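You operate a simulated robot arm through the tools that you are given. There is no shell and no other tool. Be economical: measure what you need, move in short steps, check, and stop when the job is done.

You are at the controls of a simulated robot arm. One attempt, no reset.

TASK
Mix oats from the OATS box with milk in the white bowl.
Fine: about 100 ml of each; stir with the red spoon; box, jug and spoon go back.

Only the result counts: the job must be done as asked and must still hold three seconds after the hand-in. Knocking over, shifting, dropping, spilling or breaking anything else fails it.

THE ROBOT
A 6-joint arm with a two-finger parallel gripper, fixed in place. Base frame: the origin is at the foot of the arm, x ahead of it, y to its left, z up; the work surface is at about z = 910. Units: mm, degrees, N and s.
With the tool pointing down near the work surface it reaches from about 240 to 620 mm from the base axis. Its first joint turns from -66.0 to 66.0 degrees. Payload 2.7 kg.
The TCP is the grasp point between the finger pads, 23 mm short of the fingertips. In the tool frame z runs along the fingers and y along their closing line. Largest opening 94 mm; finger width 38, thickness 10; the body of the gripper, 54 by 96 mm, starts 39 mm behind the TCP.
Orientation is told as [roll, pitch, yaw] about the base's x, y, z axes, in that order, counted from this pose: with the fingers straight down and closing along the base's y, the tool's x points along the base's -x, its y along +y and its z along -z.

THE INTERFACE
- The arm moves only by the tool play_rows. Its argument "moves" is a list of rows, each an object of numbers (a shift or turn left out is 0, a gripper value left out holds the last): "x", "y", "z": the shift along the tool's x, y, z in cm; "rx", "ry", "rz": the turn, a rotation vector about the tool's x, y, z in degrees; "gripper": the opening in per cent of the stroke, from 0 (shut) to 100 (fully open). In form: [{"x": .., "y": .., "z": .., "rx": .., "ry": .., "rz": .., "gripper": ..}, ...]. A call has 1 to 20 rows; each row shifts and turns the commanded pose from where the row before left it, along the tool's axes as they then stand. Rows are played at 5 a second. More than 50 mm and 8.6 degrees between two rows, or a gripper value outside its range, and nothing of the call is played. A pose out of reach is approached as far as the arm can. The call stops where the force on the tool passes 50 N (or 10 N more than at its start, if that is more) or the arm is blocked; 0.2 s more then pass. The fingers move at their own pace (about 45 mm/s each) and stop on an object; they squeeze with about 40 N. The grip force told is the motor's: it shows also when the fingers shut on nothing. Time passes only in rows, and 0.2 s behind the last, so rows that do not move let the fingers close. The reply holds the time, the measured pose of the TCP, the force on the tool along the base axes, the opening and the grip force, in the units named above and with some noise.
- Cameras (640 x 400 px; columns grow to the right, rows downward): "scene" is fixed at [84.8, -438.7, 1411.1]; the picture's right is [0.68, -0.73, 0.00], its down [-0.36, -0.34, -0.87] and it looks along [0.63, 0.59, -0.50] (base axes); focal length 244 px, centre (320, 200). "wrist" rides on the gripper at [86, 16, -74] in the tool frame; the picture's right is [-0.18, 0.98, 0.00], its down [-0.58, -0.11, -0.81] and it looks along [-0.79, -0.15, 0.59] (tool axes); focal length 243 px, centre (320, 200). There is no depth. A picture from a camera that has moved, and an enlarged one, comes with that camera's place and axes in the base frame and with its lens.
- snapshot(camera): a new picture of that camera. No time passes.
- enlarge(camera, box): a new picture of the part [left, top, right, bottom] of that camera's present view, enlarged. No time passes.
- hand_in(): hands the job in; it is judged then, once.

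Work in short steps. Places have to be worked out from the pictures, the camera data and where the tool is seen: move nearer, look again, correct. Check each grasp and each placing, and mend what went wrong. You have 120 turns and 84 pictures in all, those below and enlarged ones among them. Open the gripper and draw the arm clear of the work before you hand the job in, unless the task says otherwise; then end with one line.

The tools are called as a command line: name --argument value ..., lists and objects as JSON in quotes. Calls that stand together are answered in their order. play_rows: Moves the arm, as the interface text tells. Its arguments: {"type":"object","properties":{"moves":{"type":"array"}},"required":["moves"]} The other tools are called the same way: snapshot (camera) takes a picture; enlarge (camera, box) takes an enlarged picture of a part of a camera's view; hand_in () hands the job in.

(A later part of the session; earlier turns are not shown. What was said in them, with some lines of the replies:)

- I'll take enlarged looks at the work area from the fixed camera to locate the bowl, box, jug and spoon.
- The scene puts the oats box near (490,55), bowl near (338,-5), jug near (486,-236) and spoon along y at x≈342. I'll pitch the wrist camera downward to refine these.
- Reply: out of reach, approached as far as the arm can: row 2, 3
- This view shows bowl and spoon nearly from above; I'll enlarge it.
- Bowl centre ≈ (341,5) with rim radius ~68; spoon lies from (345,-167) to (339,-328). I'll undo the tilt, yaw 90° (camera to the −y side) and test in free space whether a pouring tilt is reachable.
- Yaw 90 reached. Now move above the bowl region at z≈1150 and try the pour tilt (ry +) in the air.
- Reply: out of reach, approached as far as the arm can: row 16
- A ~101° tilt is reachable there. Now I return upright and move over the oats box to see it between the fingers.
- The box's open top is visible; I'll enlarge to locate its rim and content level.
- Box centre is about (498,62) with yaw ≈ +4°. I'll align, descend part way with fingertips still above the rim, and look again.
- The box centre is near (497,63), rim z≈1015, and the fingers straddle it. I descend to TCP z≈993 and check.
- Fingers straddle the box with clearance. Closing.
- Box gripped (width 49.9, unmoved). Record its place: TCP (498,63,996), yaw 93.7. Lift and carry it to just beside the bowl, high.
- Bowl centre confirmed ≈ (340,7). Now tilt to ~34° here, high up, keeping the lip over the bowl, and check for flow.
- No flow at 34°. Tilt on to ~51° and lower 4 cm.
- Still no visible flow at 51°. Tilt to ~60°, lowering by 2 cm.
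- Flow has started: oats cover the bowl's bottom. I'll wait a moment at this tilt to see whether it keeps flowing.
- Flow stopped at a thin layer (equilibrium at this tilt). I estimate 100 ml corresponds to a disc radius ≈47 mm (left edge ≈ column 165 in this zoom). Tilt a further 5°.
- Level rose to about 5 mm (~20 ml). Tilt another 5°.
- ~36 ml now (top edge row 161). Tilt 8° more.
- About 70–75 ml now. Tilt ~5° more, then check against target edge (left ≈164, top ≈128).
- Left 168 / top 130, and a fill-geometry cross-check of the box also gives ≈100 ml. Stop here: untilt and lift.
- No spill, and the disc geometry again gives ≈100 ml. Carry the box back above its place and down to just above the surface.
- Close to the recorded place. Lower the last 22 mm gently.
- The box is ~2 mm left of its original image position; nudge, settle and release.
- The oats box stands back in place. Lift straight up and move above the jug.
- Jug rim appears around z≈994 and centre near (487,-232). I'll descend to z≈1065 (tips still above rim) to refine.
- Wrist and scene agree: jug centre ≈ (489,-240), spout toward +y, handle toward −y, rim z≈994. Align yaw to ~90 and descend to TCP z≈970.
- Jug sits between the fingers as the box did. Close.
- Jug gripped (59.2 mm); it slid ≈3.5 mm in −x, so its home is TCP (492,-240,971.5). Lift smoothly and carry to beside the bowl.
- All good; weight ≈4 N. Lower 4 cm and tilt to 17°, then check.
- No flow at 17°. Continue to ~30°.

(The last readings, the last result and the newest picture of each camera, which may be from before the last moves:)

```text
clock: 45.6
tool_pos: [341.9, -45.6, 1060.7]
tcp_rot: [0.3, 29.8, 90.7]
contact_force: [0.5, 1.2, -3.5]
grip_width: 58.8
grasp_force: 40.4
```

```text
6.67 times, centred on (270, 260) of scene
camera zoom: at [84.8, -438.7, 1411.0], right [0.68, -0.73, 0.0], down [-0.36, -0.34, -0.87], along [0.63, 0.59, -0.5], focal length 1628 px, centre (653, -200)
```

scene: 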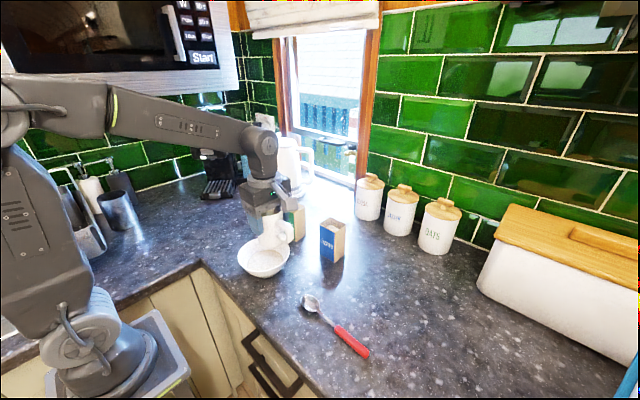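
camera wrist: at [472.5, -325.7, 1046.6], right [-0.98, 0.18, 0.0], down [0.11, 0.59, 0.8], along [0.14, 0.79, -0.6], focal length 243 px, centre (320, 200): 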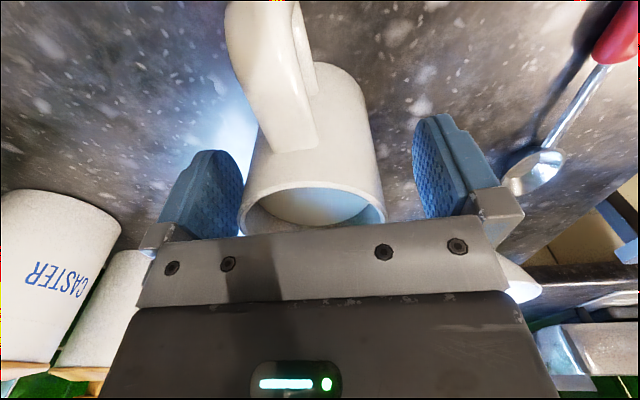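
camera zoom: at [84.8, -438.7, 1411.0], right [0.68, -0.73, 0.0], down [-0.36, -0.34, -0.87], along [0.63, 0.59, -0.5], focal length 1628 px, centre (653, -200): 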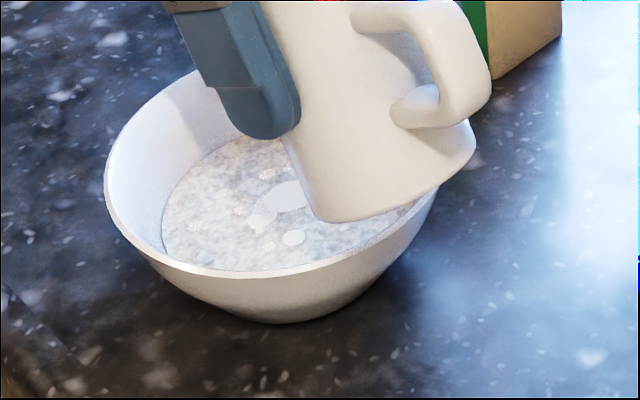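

Milk is flowing (≈15–20 ml). Target for 200 ml total: left edge ≈ column 141. Tilt to ~38°.

play_rows --moves '[{"ry": 4}, {"ry": 4}, {}, {}]'

enlarge --camera "scene" --box '[240, 230, 300, 290]'

```text
clock: 46.6
tool_pos: [341.0, -44.7, 1059.0]
tcp_rot: [0.3, 37.7, 90.8]
contact_force: [0.3, 0.5, -2.6]
grip_width: 59.2
grasp_force: 40.2
```

```text
6.67 times, centred on (270, 260) of scene
camera zoom: at [84.8, -438.7, 1411.0], right [0.68, -0.73, 0.0], down [-0.36, -0.34, -0.87], along [0.63, 0.59, -0.5], focal length 1628 px, centre (653, -200)
```

zoom: 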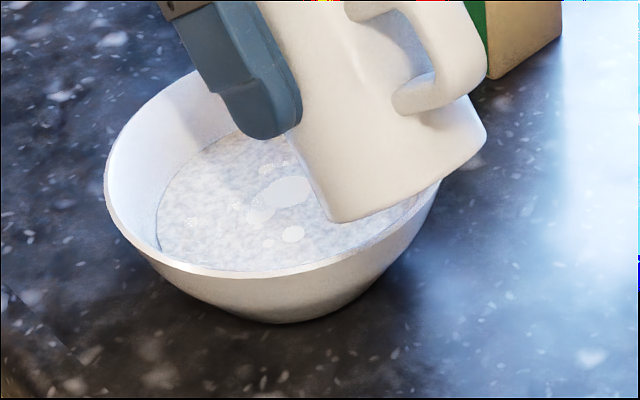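

≈38 ml milk in. Tilt to ~47°.

play_rows --moves '[{"ry": 3}, {"ry": 3}, {"ry": 3}, {}, {}]'

enlarge --camera "scene" --box '[240, 230, 300, 290]'

```text
clock: 47.8
tool_pos: [341.2, -45.6, 1059.5]
tcp_rot: [0.3, 46.9, 90.6]
contact_force: [0.7, -0.5, -2.4]
grip_width: 59.2
grasp_force: 40.1
```

```text
6.67 times, centred on (270, 260) of scene
camera zoom: at [84.8, -438.7, 1411.0], right [0.68, -0.73, 0.0], down [-0.36, -0.34, -0.87], along [0.63, 0.59, -0.5], focal length 1628 px, centre (653, -200)
```

zoom: 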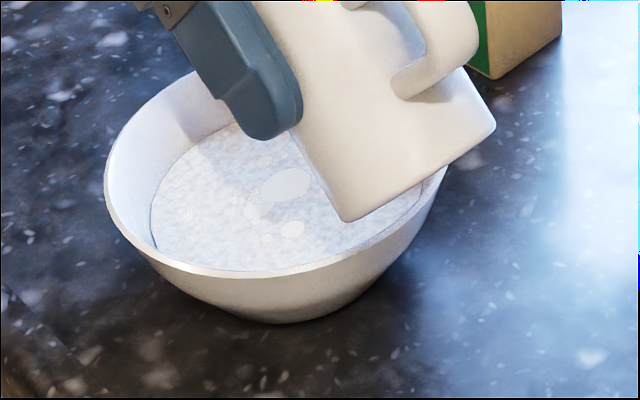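

Around 60–85 ml by different wall models, so I'll pause: untilt and lift to measure the bowl level cleanly.

play_rows --moves '[{"ry": -8}, {"ry": -8}, {"ry": -8}, {"ry": -8}, {"ry": -7.5}, {"ry": -7}, {"z": -4}, {"z": -4}, {}]'

enlarge --camera "scene" --box '[230, 220, 300, 290]'

enlarge --camera "wrist" --box '[220, 100, 420, 250]'

```text
clock: 49.8
tool_pos: [339.6, -43.9, 1140.7]
tcp_rot: [0.2, 0.3, 90.5]
contact_force: [-1.1, 0.1, -3.5]
grip_width: 59.2
grasp_force: 39.1
```

```text
5.71 times, centred on (265, 255) of scene
camera zoom: at [84.8, -438.7, 1411.0], right [0.68, -0.73, 0.0], down [-0.36, -0.34, -0.87], along [0.63, 0.59, -0.5], focal length 1396 px, centre (634, -114)
```

zoom: 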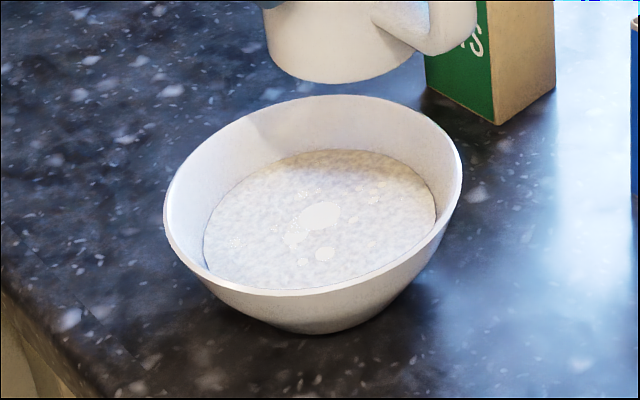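

```text
2.67 times, centred on (320, 175) of wrist
camera zoom: at [324.0, -129.2, 1216.8], right [-0.98, 0.18, 0.0], down [0.11, 0.59, 0.8], along [0.14, 0.79, -0.6], focal length 647 px, centre (320, 267)
```

zoom: 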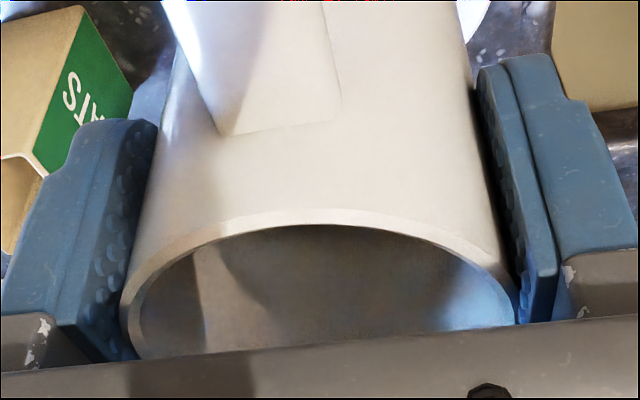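

Clean measurement: surface rose 9 mm at r≈52 → ≈77 ml milk; oats ≈97 ml. Need ≈23 ml more, so go back and tilt to ~54°.

play_rows --moves '[{"z": 4}, {"z": 4}, {"ry": 8}, {"ry": 8}, {"ry": 8}, {"ry": 8}, {"ry": 8}, {"ry": 7}, {"ry": 4}, {"ry": 3}, {}, {}]'

enlarge --camera "scene" --box '[240, 230, 300, 290]'

```text
clock: 52.4
tool_pos: [341.5, -44.1, 1060.0]
tcp_rot: [0.4, 54.4, 90.8]
contact_force: [-0.1, -0.1, -3.3]
grip_width: 59.3
grasp_force: 39.9
```

```text
6.67 times, centred on (270, 260) of scene
camera zoom: at [84.8, -438.7, 1411.0], right [0.68, -0.73, 0.0], down [-0.36, -0.34, -0.87], along [0.63, 0.59, -0.5], focal length 1628 px, centre (653, -200)
```

zoom: 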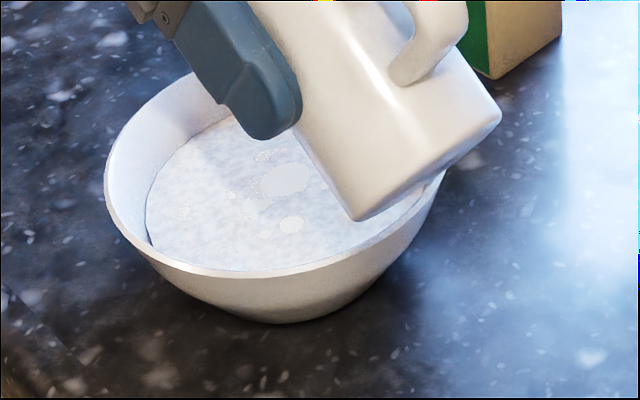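

Left edge ≈146, the target. Untilt, lift, and verify.

play_rows --moves '[{"ry": -8}, {"ry": -8}, {"ry": -8}, {"ry": -8}, {"ry": -8}, {"ry": -7.2}, {"ry": -7}, {"z": -3}, {"z": -3}, {}]'

enlarge --camera "scene" --box '[230, 220, 300, 290]'

```text
clock: 54.6
tool_pos: [342.0, -45.1, 1120.1]
tcp_rot: [0.2, 0.1, 90.5]
contact_force: [-1.0, 0.5, -2.5]
grip_width: 59.0
grasp_force: 40.0
```

```text
5.71 times, centred on (265, 255) of scene
camera zoom: at [84.8, -438.7, 1411.0], right [0.68, -0.73, 0.0], down [-0.36, -0.34, -0.87], along [0.63, 0.59, -0.5], focal length 1396 px, centre (634, -114)
```

zoom: 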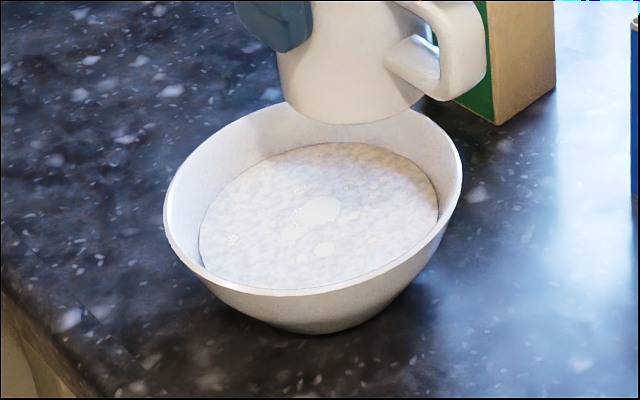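

≈105–110 ml milk; good. Return the jug above its home (492,-240) and down to near the surface.

play_rows --moves '[{"x": 2.45, "y": -1.85}, {"x": 2.45, "y": -1.85}, {"x": 2.45, "y": -1.85}, {"x": 2.45, "y": -1.85}, {"x": 2.45, "y": -1.85}, {"x": 2.45, "y": -1.85}, {"x": 2.45, "y": -1.85}, {"x": 2.45, "y": -1.88}, {}, {"z": 4}, {"z": 4}, {"z": 4}, {"z": 1.5}, {}, {}]'

enlarge --camera "scene" --box '[340, 230, 420, 310]'

```text
clock: 57.8
tool_pos: [492.1, -239.9, 984.9]
tcp_rot: [0.2, 0.1, 90.5]
contact_force: [-1.0, 0.1, -2.8]
grip_width: 58.7
grasp_force: 40.2
```

```text
5.00 times, centred on (380, 270) of scene
camera zoom: at [84.8, -438.7, 1411.0], right [0.68, -0.73, 0.0], down [-0.36, -0.34, -0.87], along [0.63, 0.59, -0.5], focal length 1221 px, centre (20, -150)
```

zoom: 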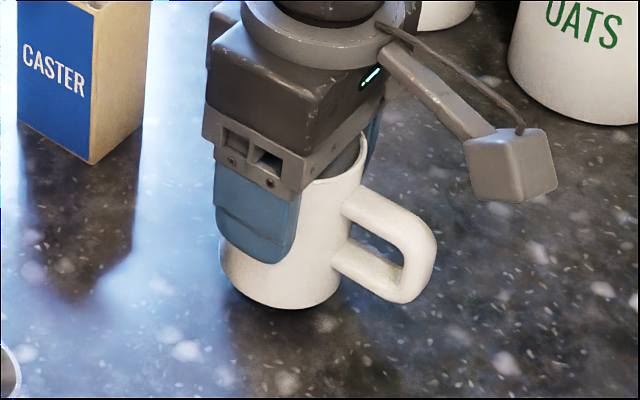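

Lateral position matches the original. Lower the last 13 mm.

play_rows --moves '[{"z": 0.7}, {"z": 0.5}, {"z": 0.15}, {}, {}]'

enlarge --camera "scene" --box '[340, 230, 420, 310]'

```text
clock: 59.0
tool_pos: [490.8, -239.5, 972.0]
tcp_rot: [0.2, 0.1, 90.5]
contact_force: [-2.3, 0.7, 3.6]
grip_width: 59.0
grasp_force: 40.3
```

```text
5.00 times, centred on (380, 270) of scene
camera zoom: at [84.7, -438.7, 1411.1], right [0.68, -0.73, 0.0], down [-0.36, -0.34, -0.87], along [0.63, 0.59, -0.5], focal length 1221 px, centre (20, -150)
```

zoom: 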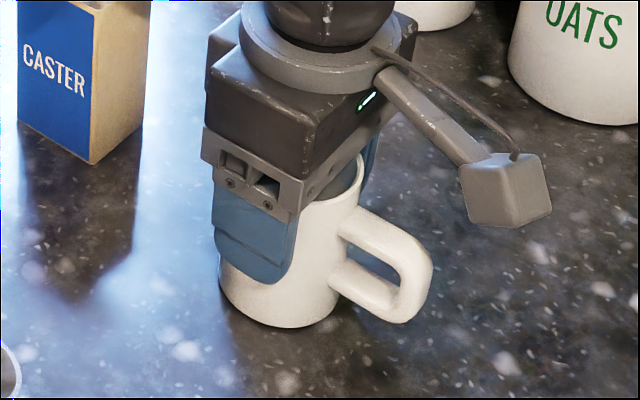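

Jug is touching the surface at its original spot. Open, then lift and move toward the spoon.

play_rows --moves '[{"gripper": 100}, {}, {}, {}, {}, {"z": -3}, {"z": -4}, {"z": -4}, {"z": -3}, {}]'

enlarge --camera "scene" --box '[340, 230, 420, 310]'

```text
clock: 61.2
tool_pos: [490.4, -237.8, 1112.3]
tcp_rot: [0.2, 0.1, 90.6]
contact_force: [0.2, -1.1, -0.5]
grip_width: 94.1
grasp_force: 0.1
```

```text
5.00 times, centred on (380, 270) of scene
camera zoom: at [84.8, -438.7, 1411.1], right [0.68, -0.73, 0.0], down [-0.36, -0.34, -0.87], along [0.63, 0.59, -0.5], focal length 1221 px, centre (20, -150)
```

zoom: 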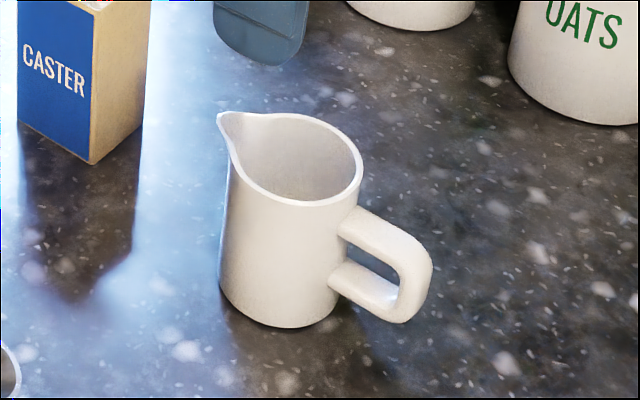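

Jug stands back home. Move above the spoon handle (~(340,-290)), aligning yaw to ~87.5.

play_rows --moves '[{"x": 1.0, "y": 3.0}, {"x": 1.0, "y": 3.0}, {"x": 1.0, "y": 3.0}, {"x": 1.0, "y": 3.0}, {"x": 1.0, "y": 3.0}, {"rz": 3, "z": 2}, {"z": 4}, {}]'

snapshot --camera "wrist"

enlarge --camera "scene" --box '[290, 270, 390, 370]'

```text
clock: 63.0
tool_pos: [342.2, -293.4, 1053.3]
tcp_rot: [0.1, 0.1, 87.5]
contact_force: [-0.9, -1.2, 0.5]
grip_width: 94.1
grasp_force: 0.1
```

```text
29 pictures are left
camera wrist: at [323.1, -377.6, 1127.8], right [-0.97, 0.23, 0.0], down [0.14, 0.58, 0.8], along [0.18, 0.78, -0.59], focal length 243 px, centre (320, 200)
```

wrist: 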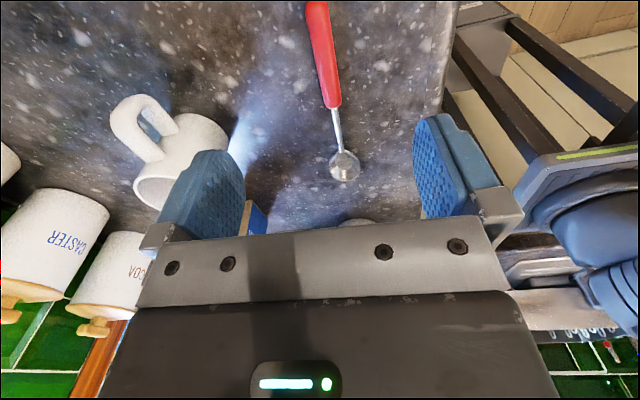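

```text
4.00 times, centred on (340, 320) of scene
camera zoom: at [84.8, -438.7, 1411.1], right [0.68, -0.73, 0.0], down [-0.36, -0.34, -0.87], along [0.63, 0.59, -0.5], focal length 977 px, centre (240, -280)
```

zoom: 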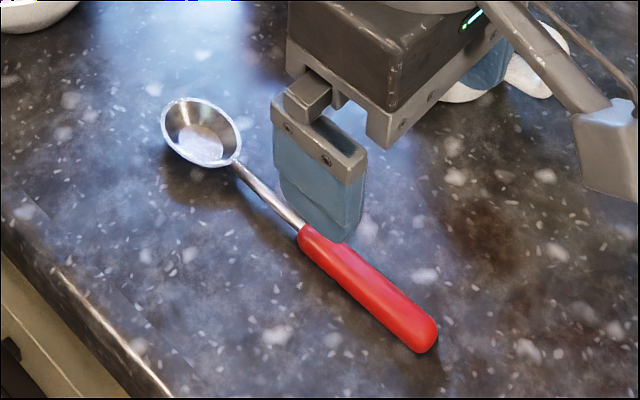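

Handle at y≈-292 lies at x≈339, about 14 mm thick. Descend to TCP z≈938 (tips ~5 mm above the surface).

play_rows --moves '[{"y": 0.3, "z": 3.5}, {"z": 4}, {"z": 3}, {"z": 1}, {}, {}]'

snapshot --camera "wrist"

enlarge --camera "scene" --box '[290, 270, 390, 370]'

```text
clock: 64.4
tool_pos: [340.8, -290.1, 935.6]
tcp_rot: [0.2, 0.1, 87.5]
contact_force: [0.3, -0.6, -0.5]
grip_width: 93.9
grasp_force: 0.0
```

```text
27 pictures are left
camera wrist: at [320.0, -376.3, 1011.5], right [-0.97, 0.23, 0.0], down [0.14, 0.58, 0.8], along [0.18, 0.78, -0.59], focal length 243 px, centre (320, 200)
```

wrist: 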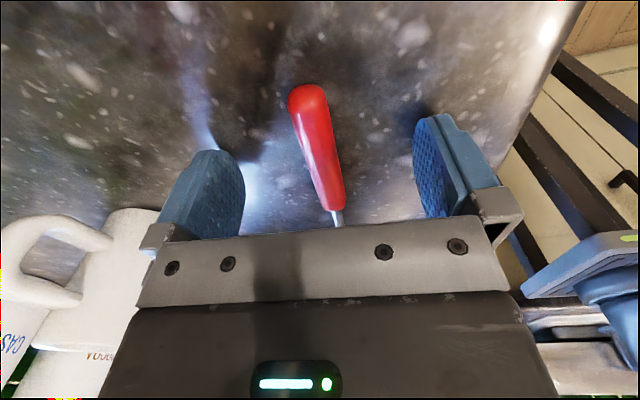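

```text
4.00 times, centred on (340, 320) of scene
camera zoom: at [84.8, -438.7, 1411.1], right [0.68, -0.73, 0.0], down [-0.36, -0.34, -0.87], along [0.63, 0.59, -0.5], focal length 977 px, centre (240, -280)
```

zoom: 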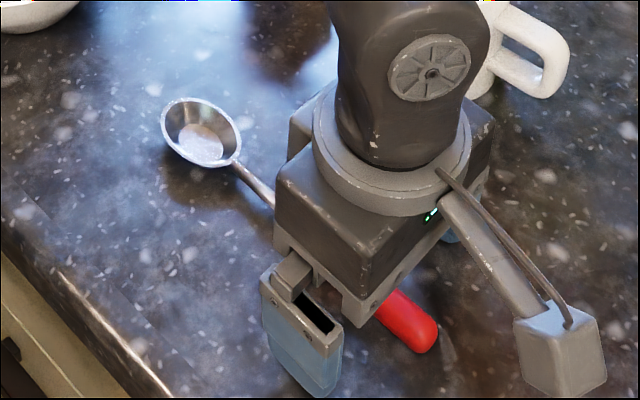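

Handle centred (x≈339.7). Close on it.

play_rows --moves '[{"gripper": 0}, {}, {}, {}, {}, {}]'

enlarge --camera "scene" --box '[290, 270, 390, 370]'

```text
clock: 65.8
tool_pos: [340.9, -290.7, 935.0]
tcp_rot: [0.2, 0.2, 87.6]
contact_force: [0.7, 0.1, 0.6]
grip_width: 15.8
grasp_force: 40.1
```

```text
4.00 times, centred on (340, 320) of scene
camera zoom: at [84.8, -438.7, 1411.1], right [0.68, -0.73, 0.0], down [-0.36, -0.34, -0.87], along [0.63, 0.59, -0.5], focal length 977 px, centre (240, -280)
```

zoom: 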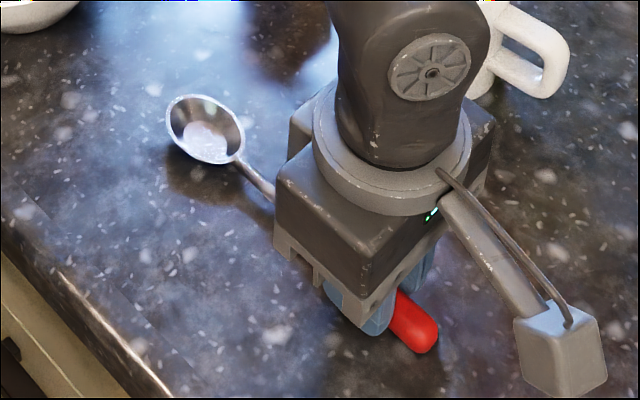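

Spoon held (15.8 mm); the spoon's bowl swung ≈+3 mm in x, to undo at return. Lift 21 cm, carry flat to beside the bowl, then tilt bowl-down over it.

play_rows --moves '[{"z": -2}, {"z": -4}, {"z": -4}, {"z": -4}, {"z": -4}, {"z": -3.5}, {"x": -3.99, "y": 0.205}, {"x": -3.99, "y": 0.205}, {"x": -3.99, "y": 0.205}, {"x": -3.99, "y": 0.205}, {"x": -3.99, "y": 0.205}, {"x": -3.99, "y": 0.205}, {}]'

snapshot --camera "scene"

```text
clock: 68.6
tool_pos: [338.7, -48.4, 1150.6]
tcp_rot: [0.2, 0.1, 87.5]
contact_force: [0.0, 0.4, 0.2]
grip_width: 15.8
grasp_force: 40.4
```

```text
24 pictures are left
```

scene: 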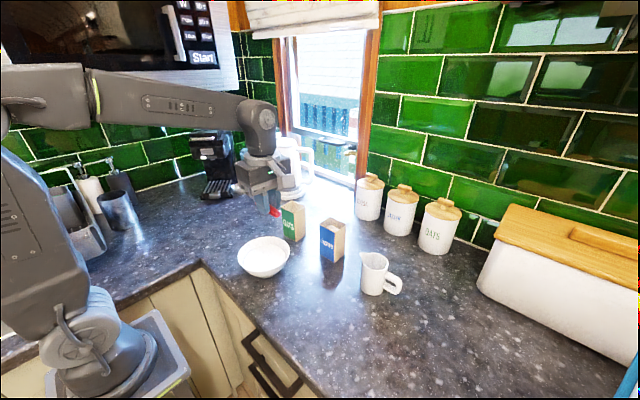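

Carry is clean. Tilt the spoon ~60° bowl-down, still above the rim, and look.

play_rows --moves '[{"ry": 8.5}, {"ry": 8.5}, {"ry": 8.5}, {"ry": 8.5}, {"ry": 8.5}, {"ry": 8.5}, {"ry": 8.5}, {}]'

enlarge --camera "scene" --box '[210, 170, 330, 290]'

snapshot --camera "wrist"

```text
clock: 70.4
tool_pos: [338.1, -51.0, 1151.0]
tcp_rot: [0.3, 59.8, 87.9]
contact_force: [-0.3, 0.2, -0.4]
grip_width: 15.8
grasp_force: 40.2
```

```text
3.33 times, centred on (270, 230) of scene
camera zoom: at [84.8, -438.7, 1411.1], right [0.68, -0.73, 0.0], down [-0.36, -0.34, -0.87], along [0.63, 0.59, -0.5], focal length 814 px, centre (487, 100)
```

zoom: 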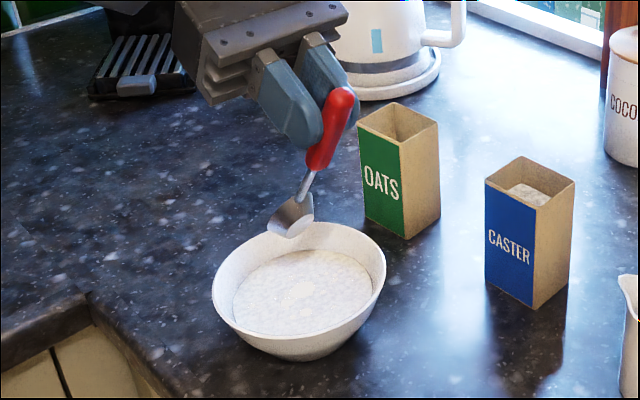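

```text
22 pictures are left
camera wrist: at [322.9, -28.1, 1264.2], right [-0.98, 0.14, -0.16], down [0.15, 0.98, -0.1], along [0.14, -0.12, -0.98], focal length 243 px, centre (320, 200)
```

wrist: 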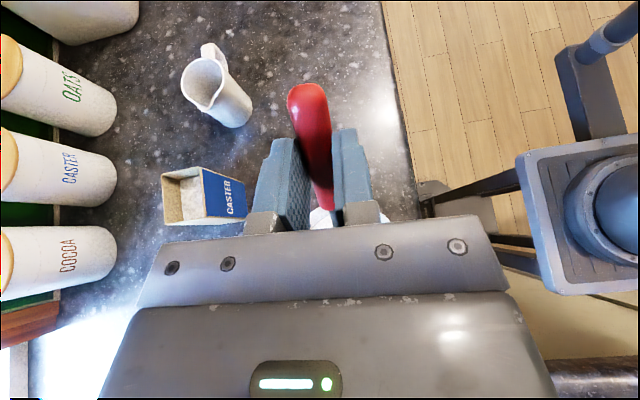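

Spoon tip is over the bowl centre as predicted (tip z≈1011). Lower 8.2 cm into the mixture.

play_rows --moves '[{"x": -1.8, "z": 1.04}, {"x": -1.8, "z": 1.04}, {"x": -1.8, "z": 1.04}, {"x": -1.7, "z": 0.98}, {}]'

enlarge --camera "scene" --box '[220, 190, 320, 290]'

```text
clock: 71.6
tool_pos: [338.9, -51.0, 1067.9]
tcp_rot: [0.3, 59.6, 87.8]
contact_force: [0.1, 1.5, -0.3]
grip_width: 15.9
grasp_force: 39.5
```

```text
4.00 times, centred on (270, 240) of scene
camera zoom: at [84.8, -438.7, 1411.1], right [0.68, -0.73, 0.0], down [-0.36, -0.34, -0.87], along [0.63, 0.59, -0.5], focal length 977 px, centre (520, 40)
```

zoom: 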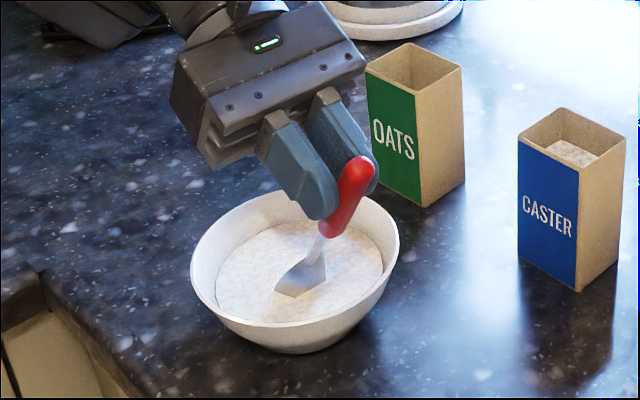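

Spoon is in the mixture without touching the bowl. Stir one and a half circles of 16 mm radius.

play_rows --moves '[{"y": -0.8}, {"y": -0.8}, {"y": 0.214, "x": -0.404, "z": -0.69}, {"y": 0.586, "x": -0.296, "z": -0.506}, {"y": 0.8, "x": -0.108, "z": -0.185}, {"y": 0.8, "x": 0.108, "z": 0.185}, {"y": 0.586, "x": 0.296, "z": 0.506}, {"y": 0.214, "x": 0.404, "z": 0.69}, {"y": -0.214, "x": 0.404, "z": 0.69}, {"y": -0.586, "x": 0.296, "z": 0.506}, {"y": -0.8, "x": 0.108, "z": 0.185}, {"y": -0.8, "x": -0.108, "z": -0.185}, {"y": -0.586, "x": -0.296, "z": -0.506}, {"y": -0.214, "x": -0.404, "z": -0.69}, {"y": 0.214, "x": -0.404, "z": -0.69}, {"y": 0.586, "x": -0.296, "z": -0.506}, {"y": 0.8, "x": -0.108, "z": -0.185}, {"y": 0.8, "x": 0.108, "z": 0.185}, {"y": 0.586, "x": 0.296, "z": 0.506}, {"y": 0.214, "x": 0.404, "z": 0.69}]'

enlarge --camera "scene" --box '[220, 190, 320, 290]'

```text
clock: 75.8
tool_pos: [322.3, -49.4, 1069.3]
tcp_rot: [0.4, 59.6, 87.7]
contact_force: [-0.2, 0.1, -0.8]
grip_width: 15.9
grasp_force: 40.3
```

```text
4.00 times, centred on (270, 240) of scene
camera zoom: at [84.8, -438.7, 1411.0], right [0.68, -0.73, 0.0], down [-0.36, -0.34, -0.87], along [0.63, 0.59, -0.5], focal length 977 px, centre (520, 40)
```

zoom: 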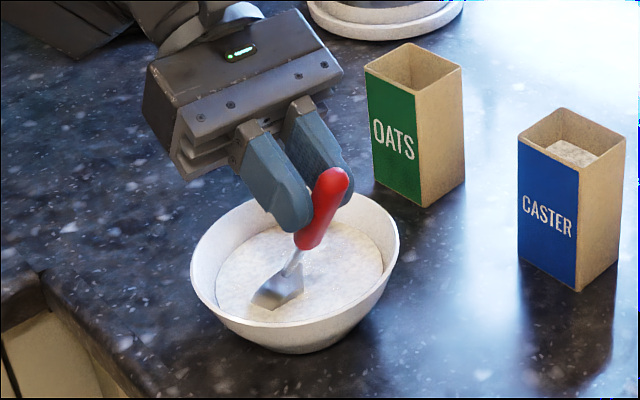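

Bowl unmoved, no contact forces. Continue stirring several more circles.

play_rows --moves '[{"y": -0.214, "x": 0.404, "z": 0.69}, {"y": -0.586, "x": 0.296, "z": 0.506}, {"y": -0.8, "x": 0.108, "z": 0.185}, {"y": -0.8, "x": -0.108, "z": -0.185}, {"y": -0.586, "x": -0.296, "z": -0.506}, {"y": -0.214, "x": -0.404, "z": -0.69}, {"y": 0.214, "x": -0.404, "z": -0.69}, {"y": 0.586, "x": -0.296, "z": -0.506}, {"y": 0.8, "x": -0.108, "z": -0.185}, {"y": 0.8, "x": 0.108, "z": 0.185}, {"y": 0.586, "x": 0.296, "z": 0.506}, {"y": 0.214, "x": 0.404, "z": 0.69}, {"y": -0.214, "x": 0.404, "z": 0.69}, {"y": -0.586, "x": 0.296, "z": 0.506}, {"y": -0.8, "x": 0.108, "z": 0.185}, {"y": -0.8, "x": -0.108, "z": -0.185}, {"y": -0.586, "x": -0.296, "z": -0.506}, {"y": -0.214, "x": -0.404, "z": -0.69}]'

```text
clock: 79.6
tool_pos: [352.9, -51.1, 1069.8]
tcp_rot: [0.3, 59.5, 87.8]
contact_force: [0.7, 0.0, -0.2]
grip_width: 15.9
grasp_force: 39.7
```

Continue with another one and a half turns.

play_rows --moves '[{"y": 0.214, "x": -0.404, "z": -0.69}, {"y": 0.586, "x": -0.296, "z": -0.506}, {"y": 0.8, "x": -0.108, "z": -0.185}, {"y": 0.8, "x": 0.108, "z": 0.185}, {"y": 0.586, "x": 0.296, "z": 0.506}, {"y": 0.214, "x": 0.404, "z": 0.69}, {"y": -0.214, "x": 0.404, "z": 0.69}, {"y": -0.586, "x": 0.296, "z": 0.506}, {"y": -0.8, "x": 0.108, "z": 0.185}, {"y": -0.8, "x": -0.108, "z": -0.185}, {"y": -0.586, "x": -0.296, "z": -0.506}, {"y": -0.214, "x": -0.404, "z": -0.69}, {"y": 0.214, "x": -0.404, "z": -0.69}, {"y": 0.586, "x": -0.296, "z": -0.506}, {"y": 0.8, "x": -0.108, "z": -0.185}, {"y": 0.8, "x": 0.108, "z": 0.185}, {"y": 0.586, "x": 0.296, "z": 0.506}, {"y": 0.214, "x": 0.404, "z": 0.69}]'

enlarge --camera "scene" --box '[230, 220, 300, 290]'

```text
clock: 83.4
tool_pos: [321.9, -49.1, 1069.1]
tcp_rot: [0.4, 59.6, 87.7]
contact_force: [0.1, -0.2, -0.3]
grip_width: 15.6
grasp_force: 40.1
```

```text
5.71 times, centred on (265, 255) of scene
camera zoom: at [84.8, -438.7, 1411.0], right [0.68, -0.73, 0.0], down [-0.36, -0.34, -0.87], along [0.63, 0.59, -0.5], focal length 1396 px, centre (634, -114)
```

zoom: 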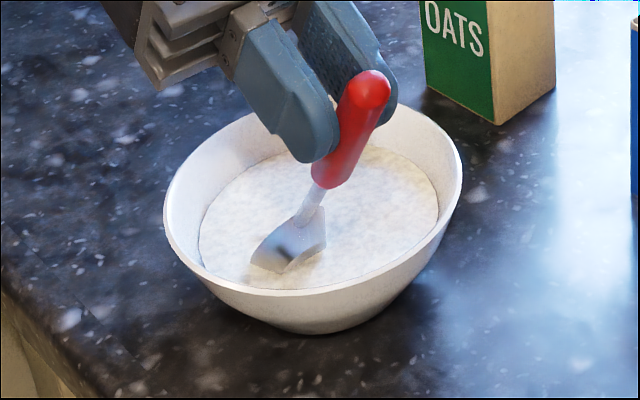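

The mixture looks uniform. Centre the spoon, lift it straight out, let it drip over the bowl.

play_rows --moves '[{"y": -0.8}, {"y": -0.8}, {"x": 1.3, "z": -0.75}, {"x": 1.73, "z": -1.0}, {"x": 1.73, "z": -1.0}, {"x": 1.73, "z": -1.0}, {"x": 0.8, "z": -0.46}, {}, {}, {}, {}, {}, {}]'

enlarge --camera "scene" --box '[220, 190, 320, 290]'

```text
clock: 86.2
tool_pos: [339.3, -49.3, 1154.3]
tcp_rot: [0.4, 59.7, 88.0]
contact_force: [0.2, -0.4, -0.6]
grip_width: 15.6
grasp_force: 40.3
```

```text
4.00 times, centred on (270, 240) of scene
camera zoom: at [84.8, -438.7, 1411.1], right [0.68, -0.73, 0.0], down [-0.36, -0.34, -0.87], along [0.63, 0.59, -0.5], focal length 977 px, centre (520, 40)
```

zoom: 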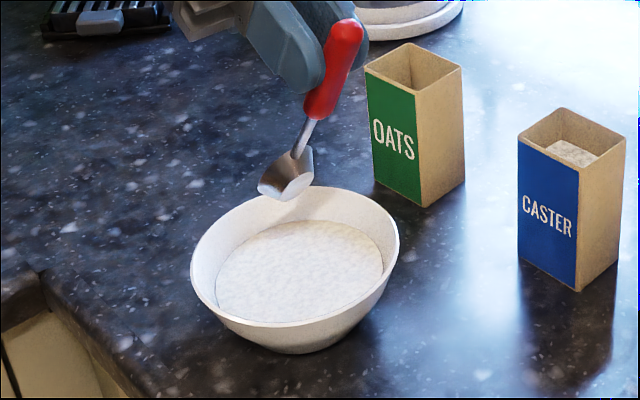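

Spoon is clear and clean. Level it, carry back above its place with a 1.5° yaw correction, and descend part way.

play_rows --moves '[{"ry": -8.5}, {"ry": -8.5}, {"ry": -8.5}, {"ry": -8.5}, {"ry": -8.5}, {"ry": -8.5}, {"ry": -8.5}, {"x": 4.02, "y": -0.195}, {"x": 4.02, "y": -0.195}, {"x": 4.02, "y": -0.195}, {"x": 4.02, "y": -0.195}, {"x": 4.02, "y": -0.195}, {"x": 4.02, "y": -0.195}, {"rz": -1.5}, {"z": 4}, {"z": 4}, {"z": 4}, {"z": 4}, {}]'

enlarge --camera "scene" --box '[290, 270, 390, 370]'

```text
clock: 90.2
tool_pos: [336.5, -292.8, 992.3]
tcp_rot: [0.1, 0.1, 89.1]
contact_force: [0.1, 0.5, -0.6]
grip_width: 15.8
grasp_force: 40.0
```

```text
4.00 times, centred on (340, 320) of scene
camera zoom: at [84.8, -438.7, 1411.0], right [0.68, -0.73, 0.0], down [-0.36, -0.34, -0.87], along [0.63, 0.59, -0.5], focal length 977 px, centre (240, -280)
```

zoom: 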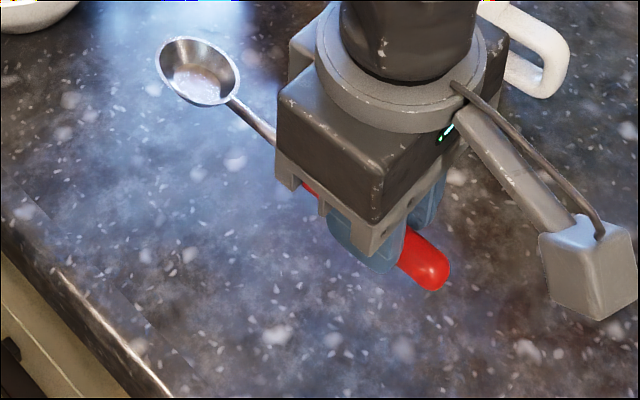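

Correct by (+3.5,+1.8) mm and lower to ~3 mm above the grasp height.

play_rows --moves '[{"x": -0.18, "y": -0.35}, {"z": 2.5}, {"z": 2}, {"z": 0.9}, {}, {}]'

enlarge --camera "scene" --box '[290, 270, 390, 370]'

```text
clock: 91.6
tool_pos: [343.1, -291.9, 939.6]
tcp_rot: [0.2, 0.1, 89.0]
contact_force: [-1.1, -0.8, 0.8]
grip_width: 15.7
grasp_force: 40.0
```

```text
4.00 times, centred on (340, 320) of scene
camera zoom: at [84.8, -438.7, 1411.0], right [0.68, -0.73, 0.0], down [-0.36, -0.34, -0.87], along [0.63, 0.59, -0.5], focal length 977 px, centre (240, -280)
```

zoom: 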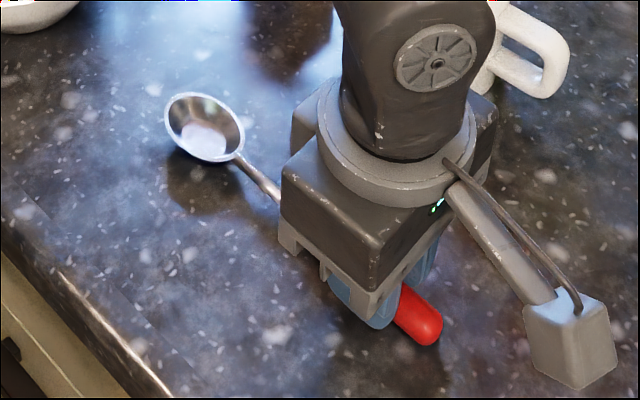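

Nearly matched; nudge ~1.5 mm and lower the last 4 mm.

play_rows --moves '[{"x": -0.1, "y": 0.15, "z": 0.2}, {"z": 0.2}, {}, {}]'

enlarge --camera "scene" --box '[290, 270, 390, 370]'

```text
clock: 92.6
tool_pos: [342.0, -289.3, 936.2]
tcp_rot: [0.1, 0.1, 89.0]
contact_force: [-1.0, -1.9, 7.6]
grip_width: 15.8
grasp_force: 40.1
```

```text
4.00 times, centred on (340, 320) of scene
camera zoom: at [84.7, -438.7, 1411.1], right [0.68, -0.73, 0.0], down [-0.36, -0.34, -0.87], along [0.63, 0.59, -0.5], focal length 977 px, centre (240, -280)
```

zoom: 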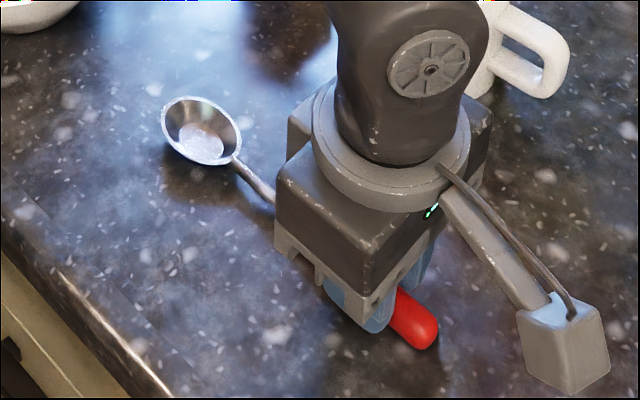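

The spoon rests on the surface (7.6 N) at its original image position. Release, then lift clear.

play_rows --moves '[{"gripper": 100}, {}, {}, {}, {}, {"z": -2}, {"z": -4}, {"z": -4}, {"z": -4}, {"z": -4}, {"z": -4}, {}]'

snapshot --camera "scene"

enlarge --camera "scene" --box '[220, 180, 420, 305]'

enlarge --camera "scene" --box '[290, 270, 390, 370]'

```text
clock: 95.2
tool_pos: [341.6, -292.3, 1155.5]
tcp_rot: [0.3, 0.1, 88.9]
contact_force: [1.0, 0.1, 0.2]
grip_width: 94.2
grasp_force: 0.0
```

```text
14 pictures are left
```

scene: 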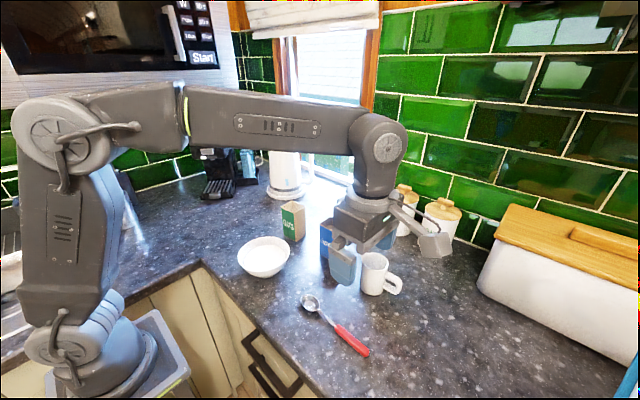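

```text
3.20 times, centred on (320, 242) of scene
camera zoom: at [84.8, -438.7, 1411.1], right [0.68, -0.73, 0.0], down [-0.36, -0.34, -0.87], along [0.63, 0.59, -0.5], focal length 782 px, centre (320, 64)
```

zoom: 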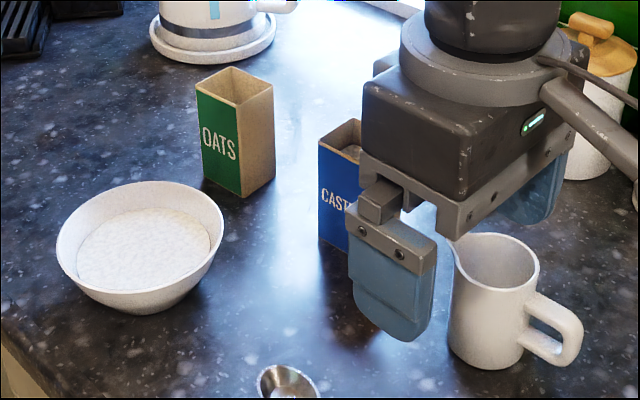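

```text
4.00 times, centred on (340, 320) of scene
camera zoom: at [84.8, -438.7, 1411.1], right [0.68, -0.73, 0.0], down [-0.36, -0.34, -0.87], along [0.63, 0.59, -0.5], focal length 977 px, centre (240, -280)
```

zoom: 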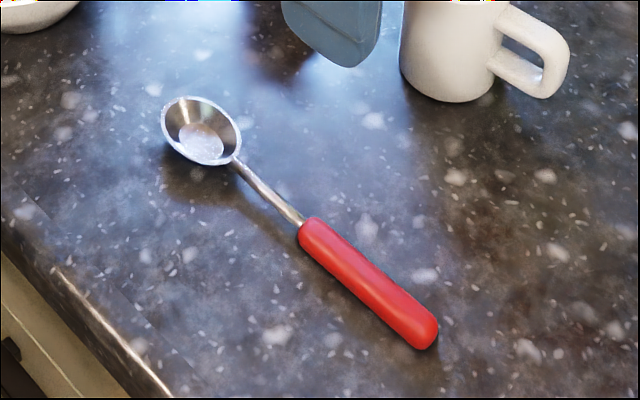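

Everything is back at its original place, the bowl is unmoved and the mix is uniform. Raise the arm further clear, then hand in.

play_rows --moves '[{"z": -4}, {"z": -4}, {}]'

hand_in

```text
clock: 96.0
tool_pos: [341.7, -290.5, 1235.4]
tcp_rot: [0.1, 0.1, 89.0]
contact_force: [0.4, 0.1, 0.1]
grip_width: 94.3
grasp_force: 0.1
```

```text
The job is handed in.
```

I poured about 100 ml of oats and 105–110 ml of milk (estimated from the fill level in the camera pictures) into the white bowl and stirred them with the red spoon; the box, jug and spoon are back in their places, nothing visibly spilled, and the job is handed in.
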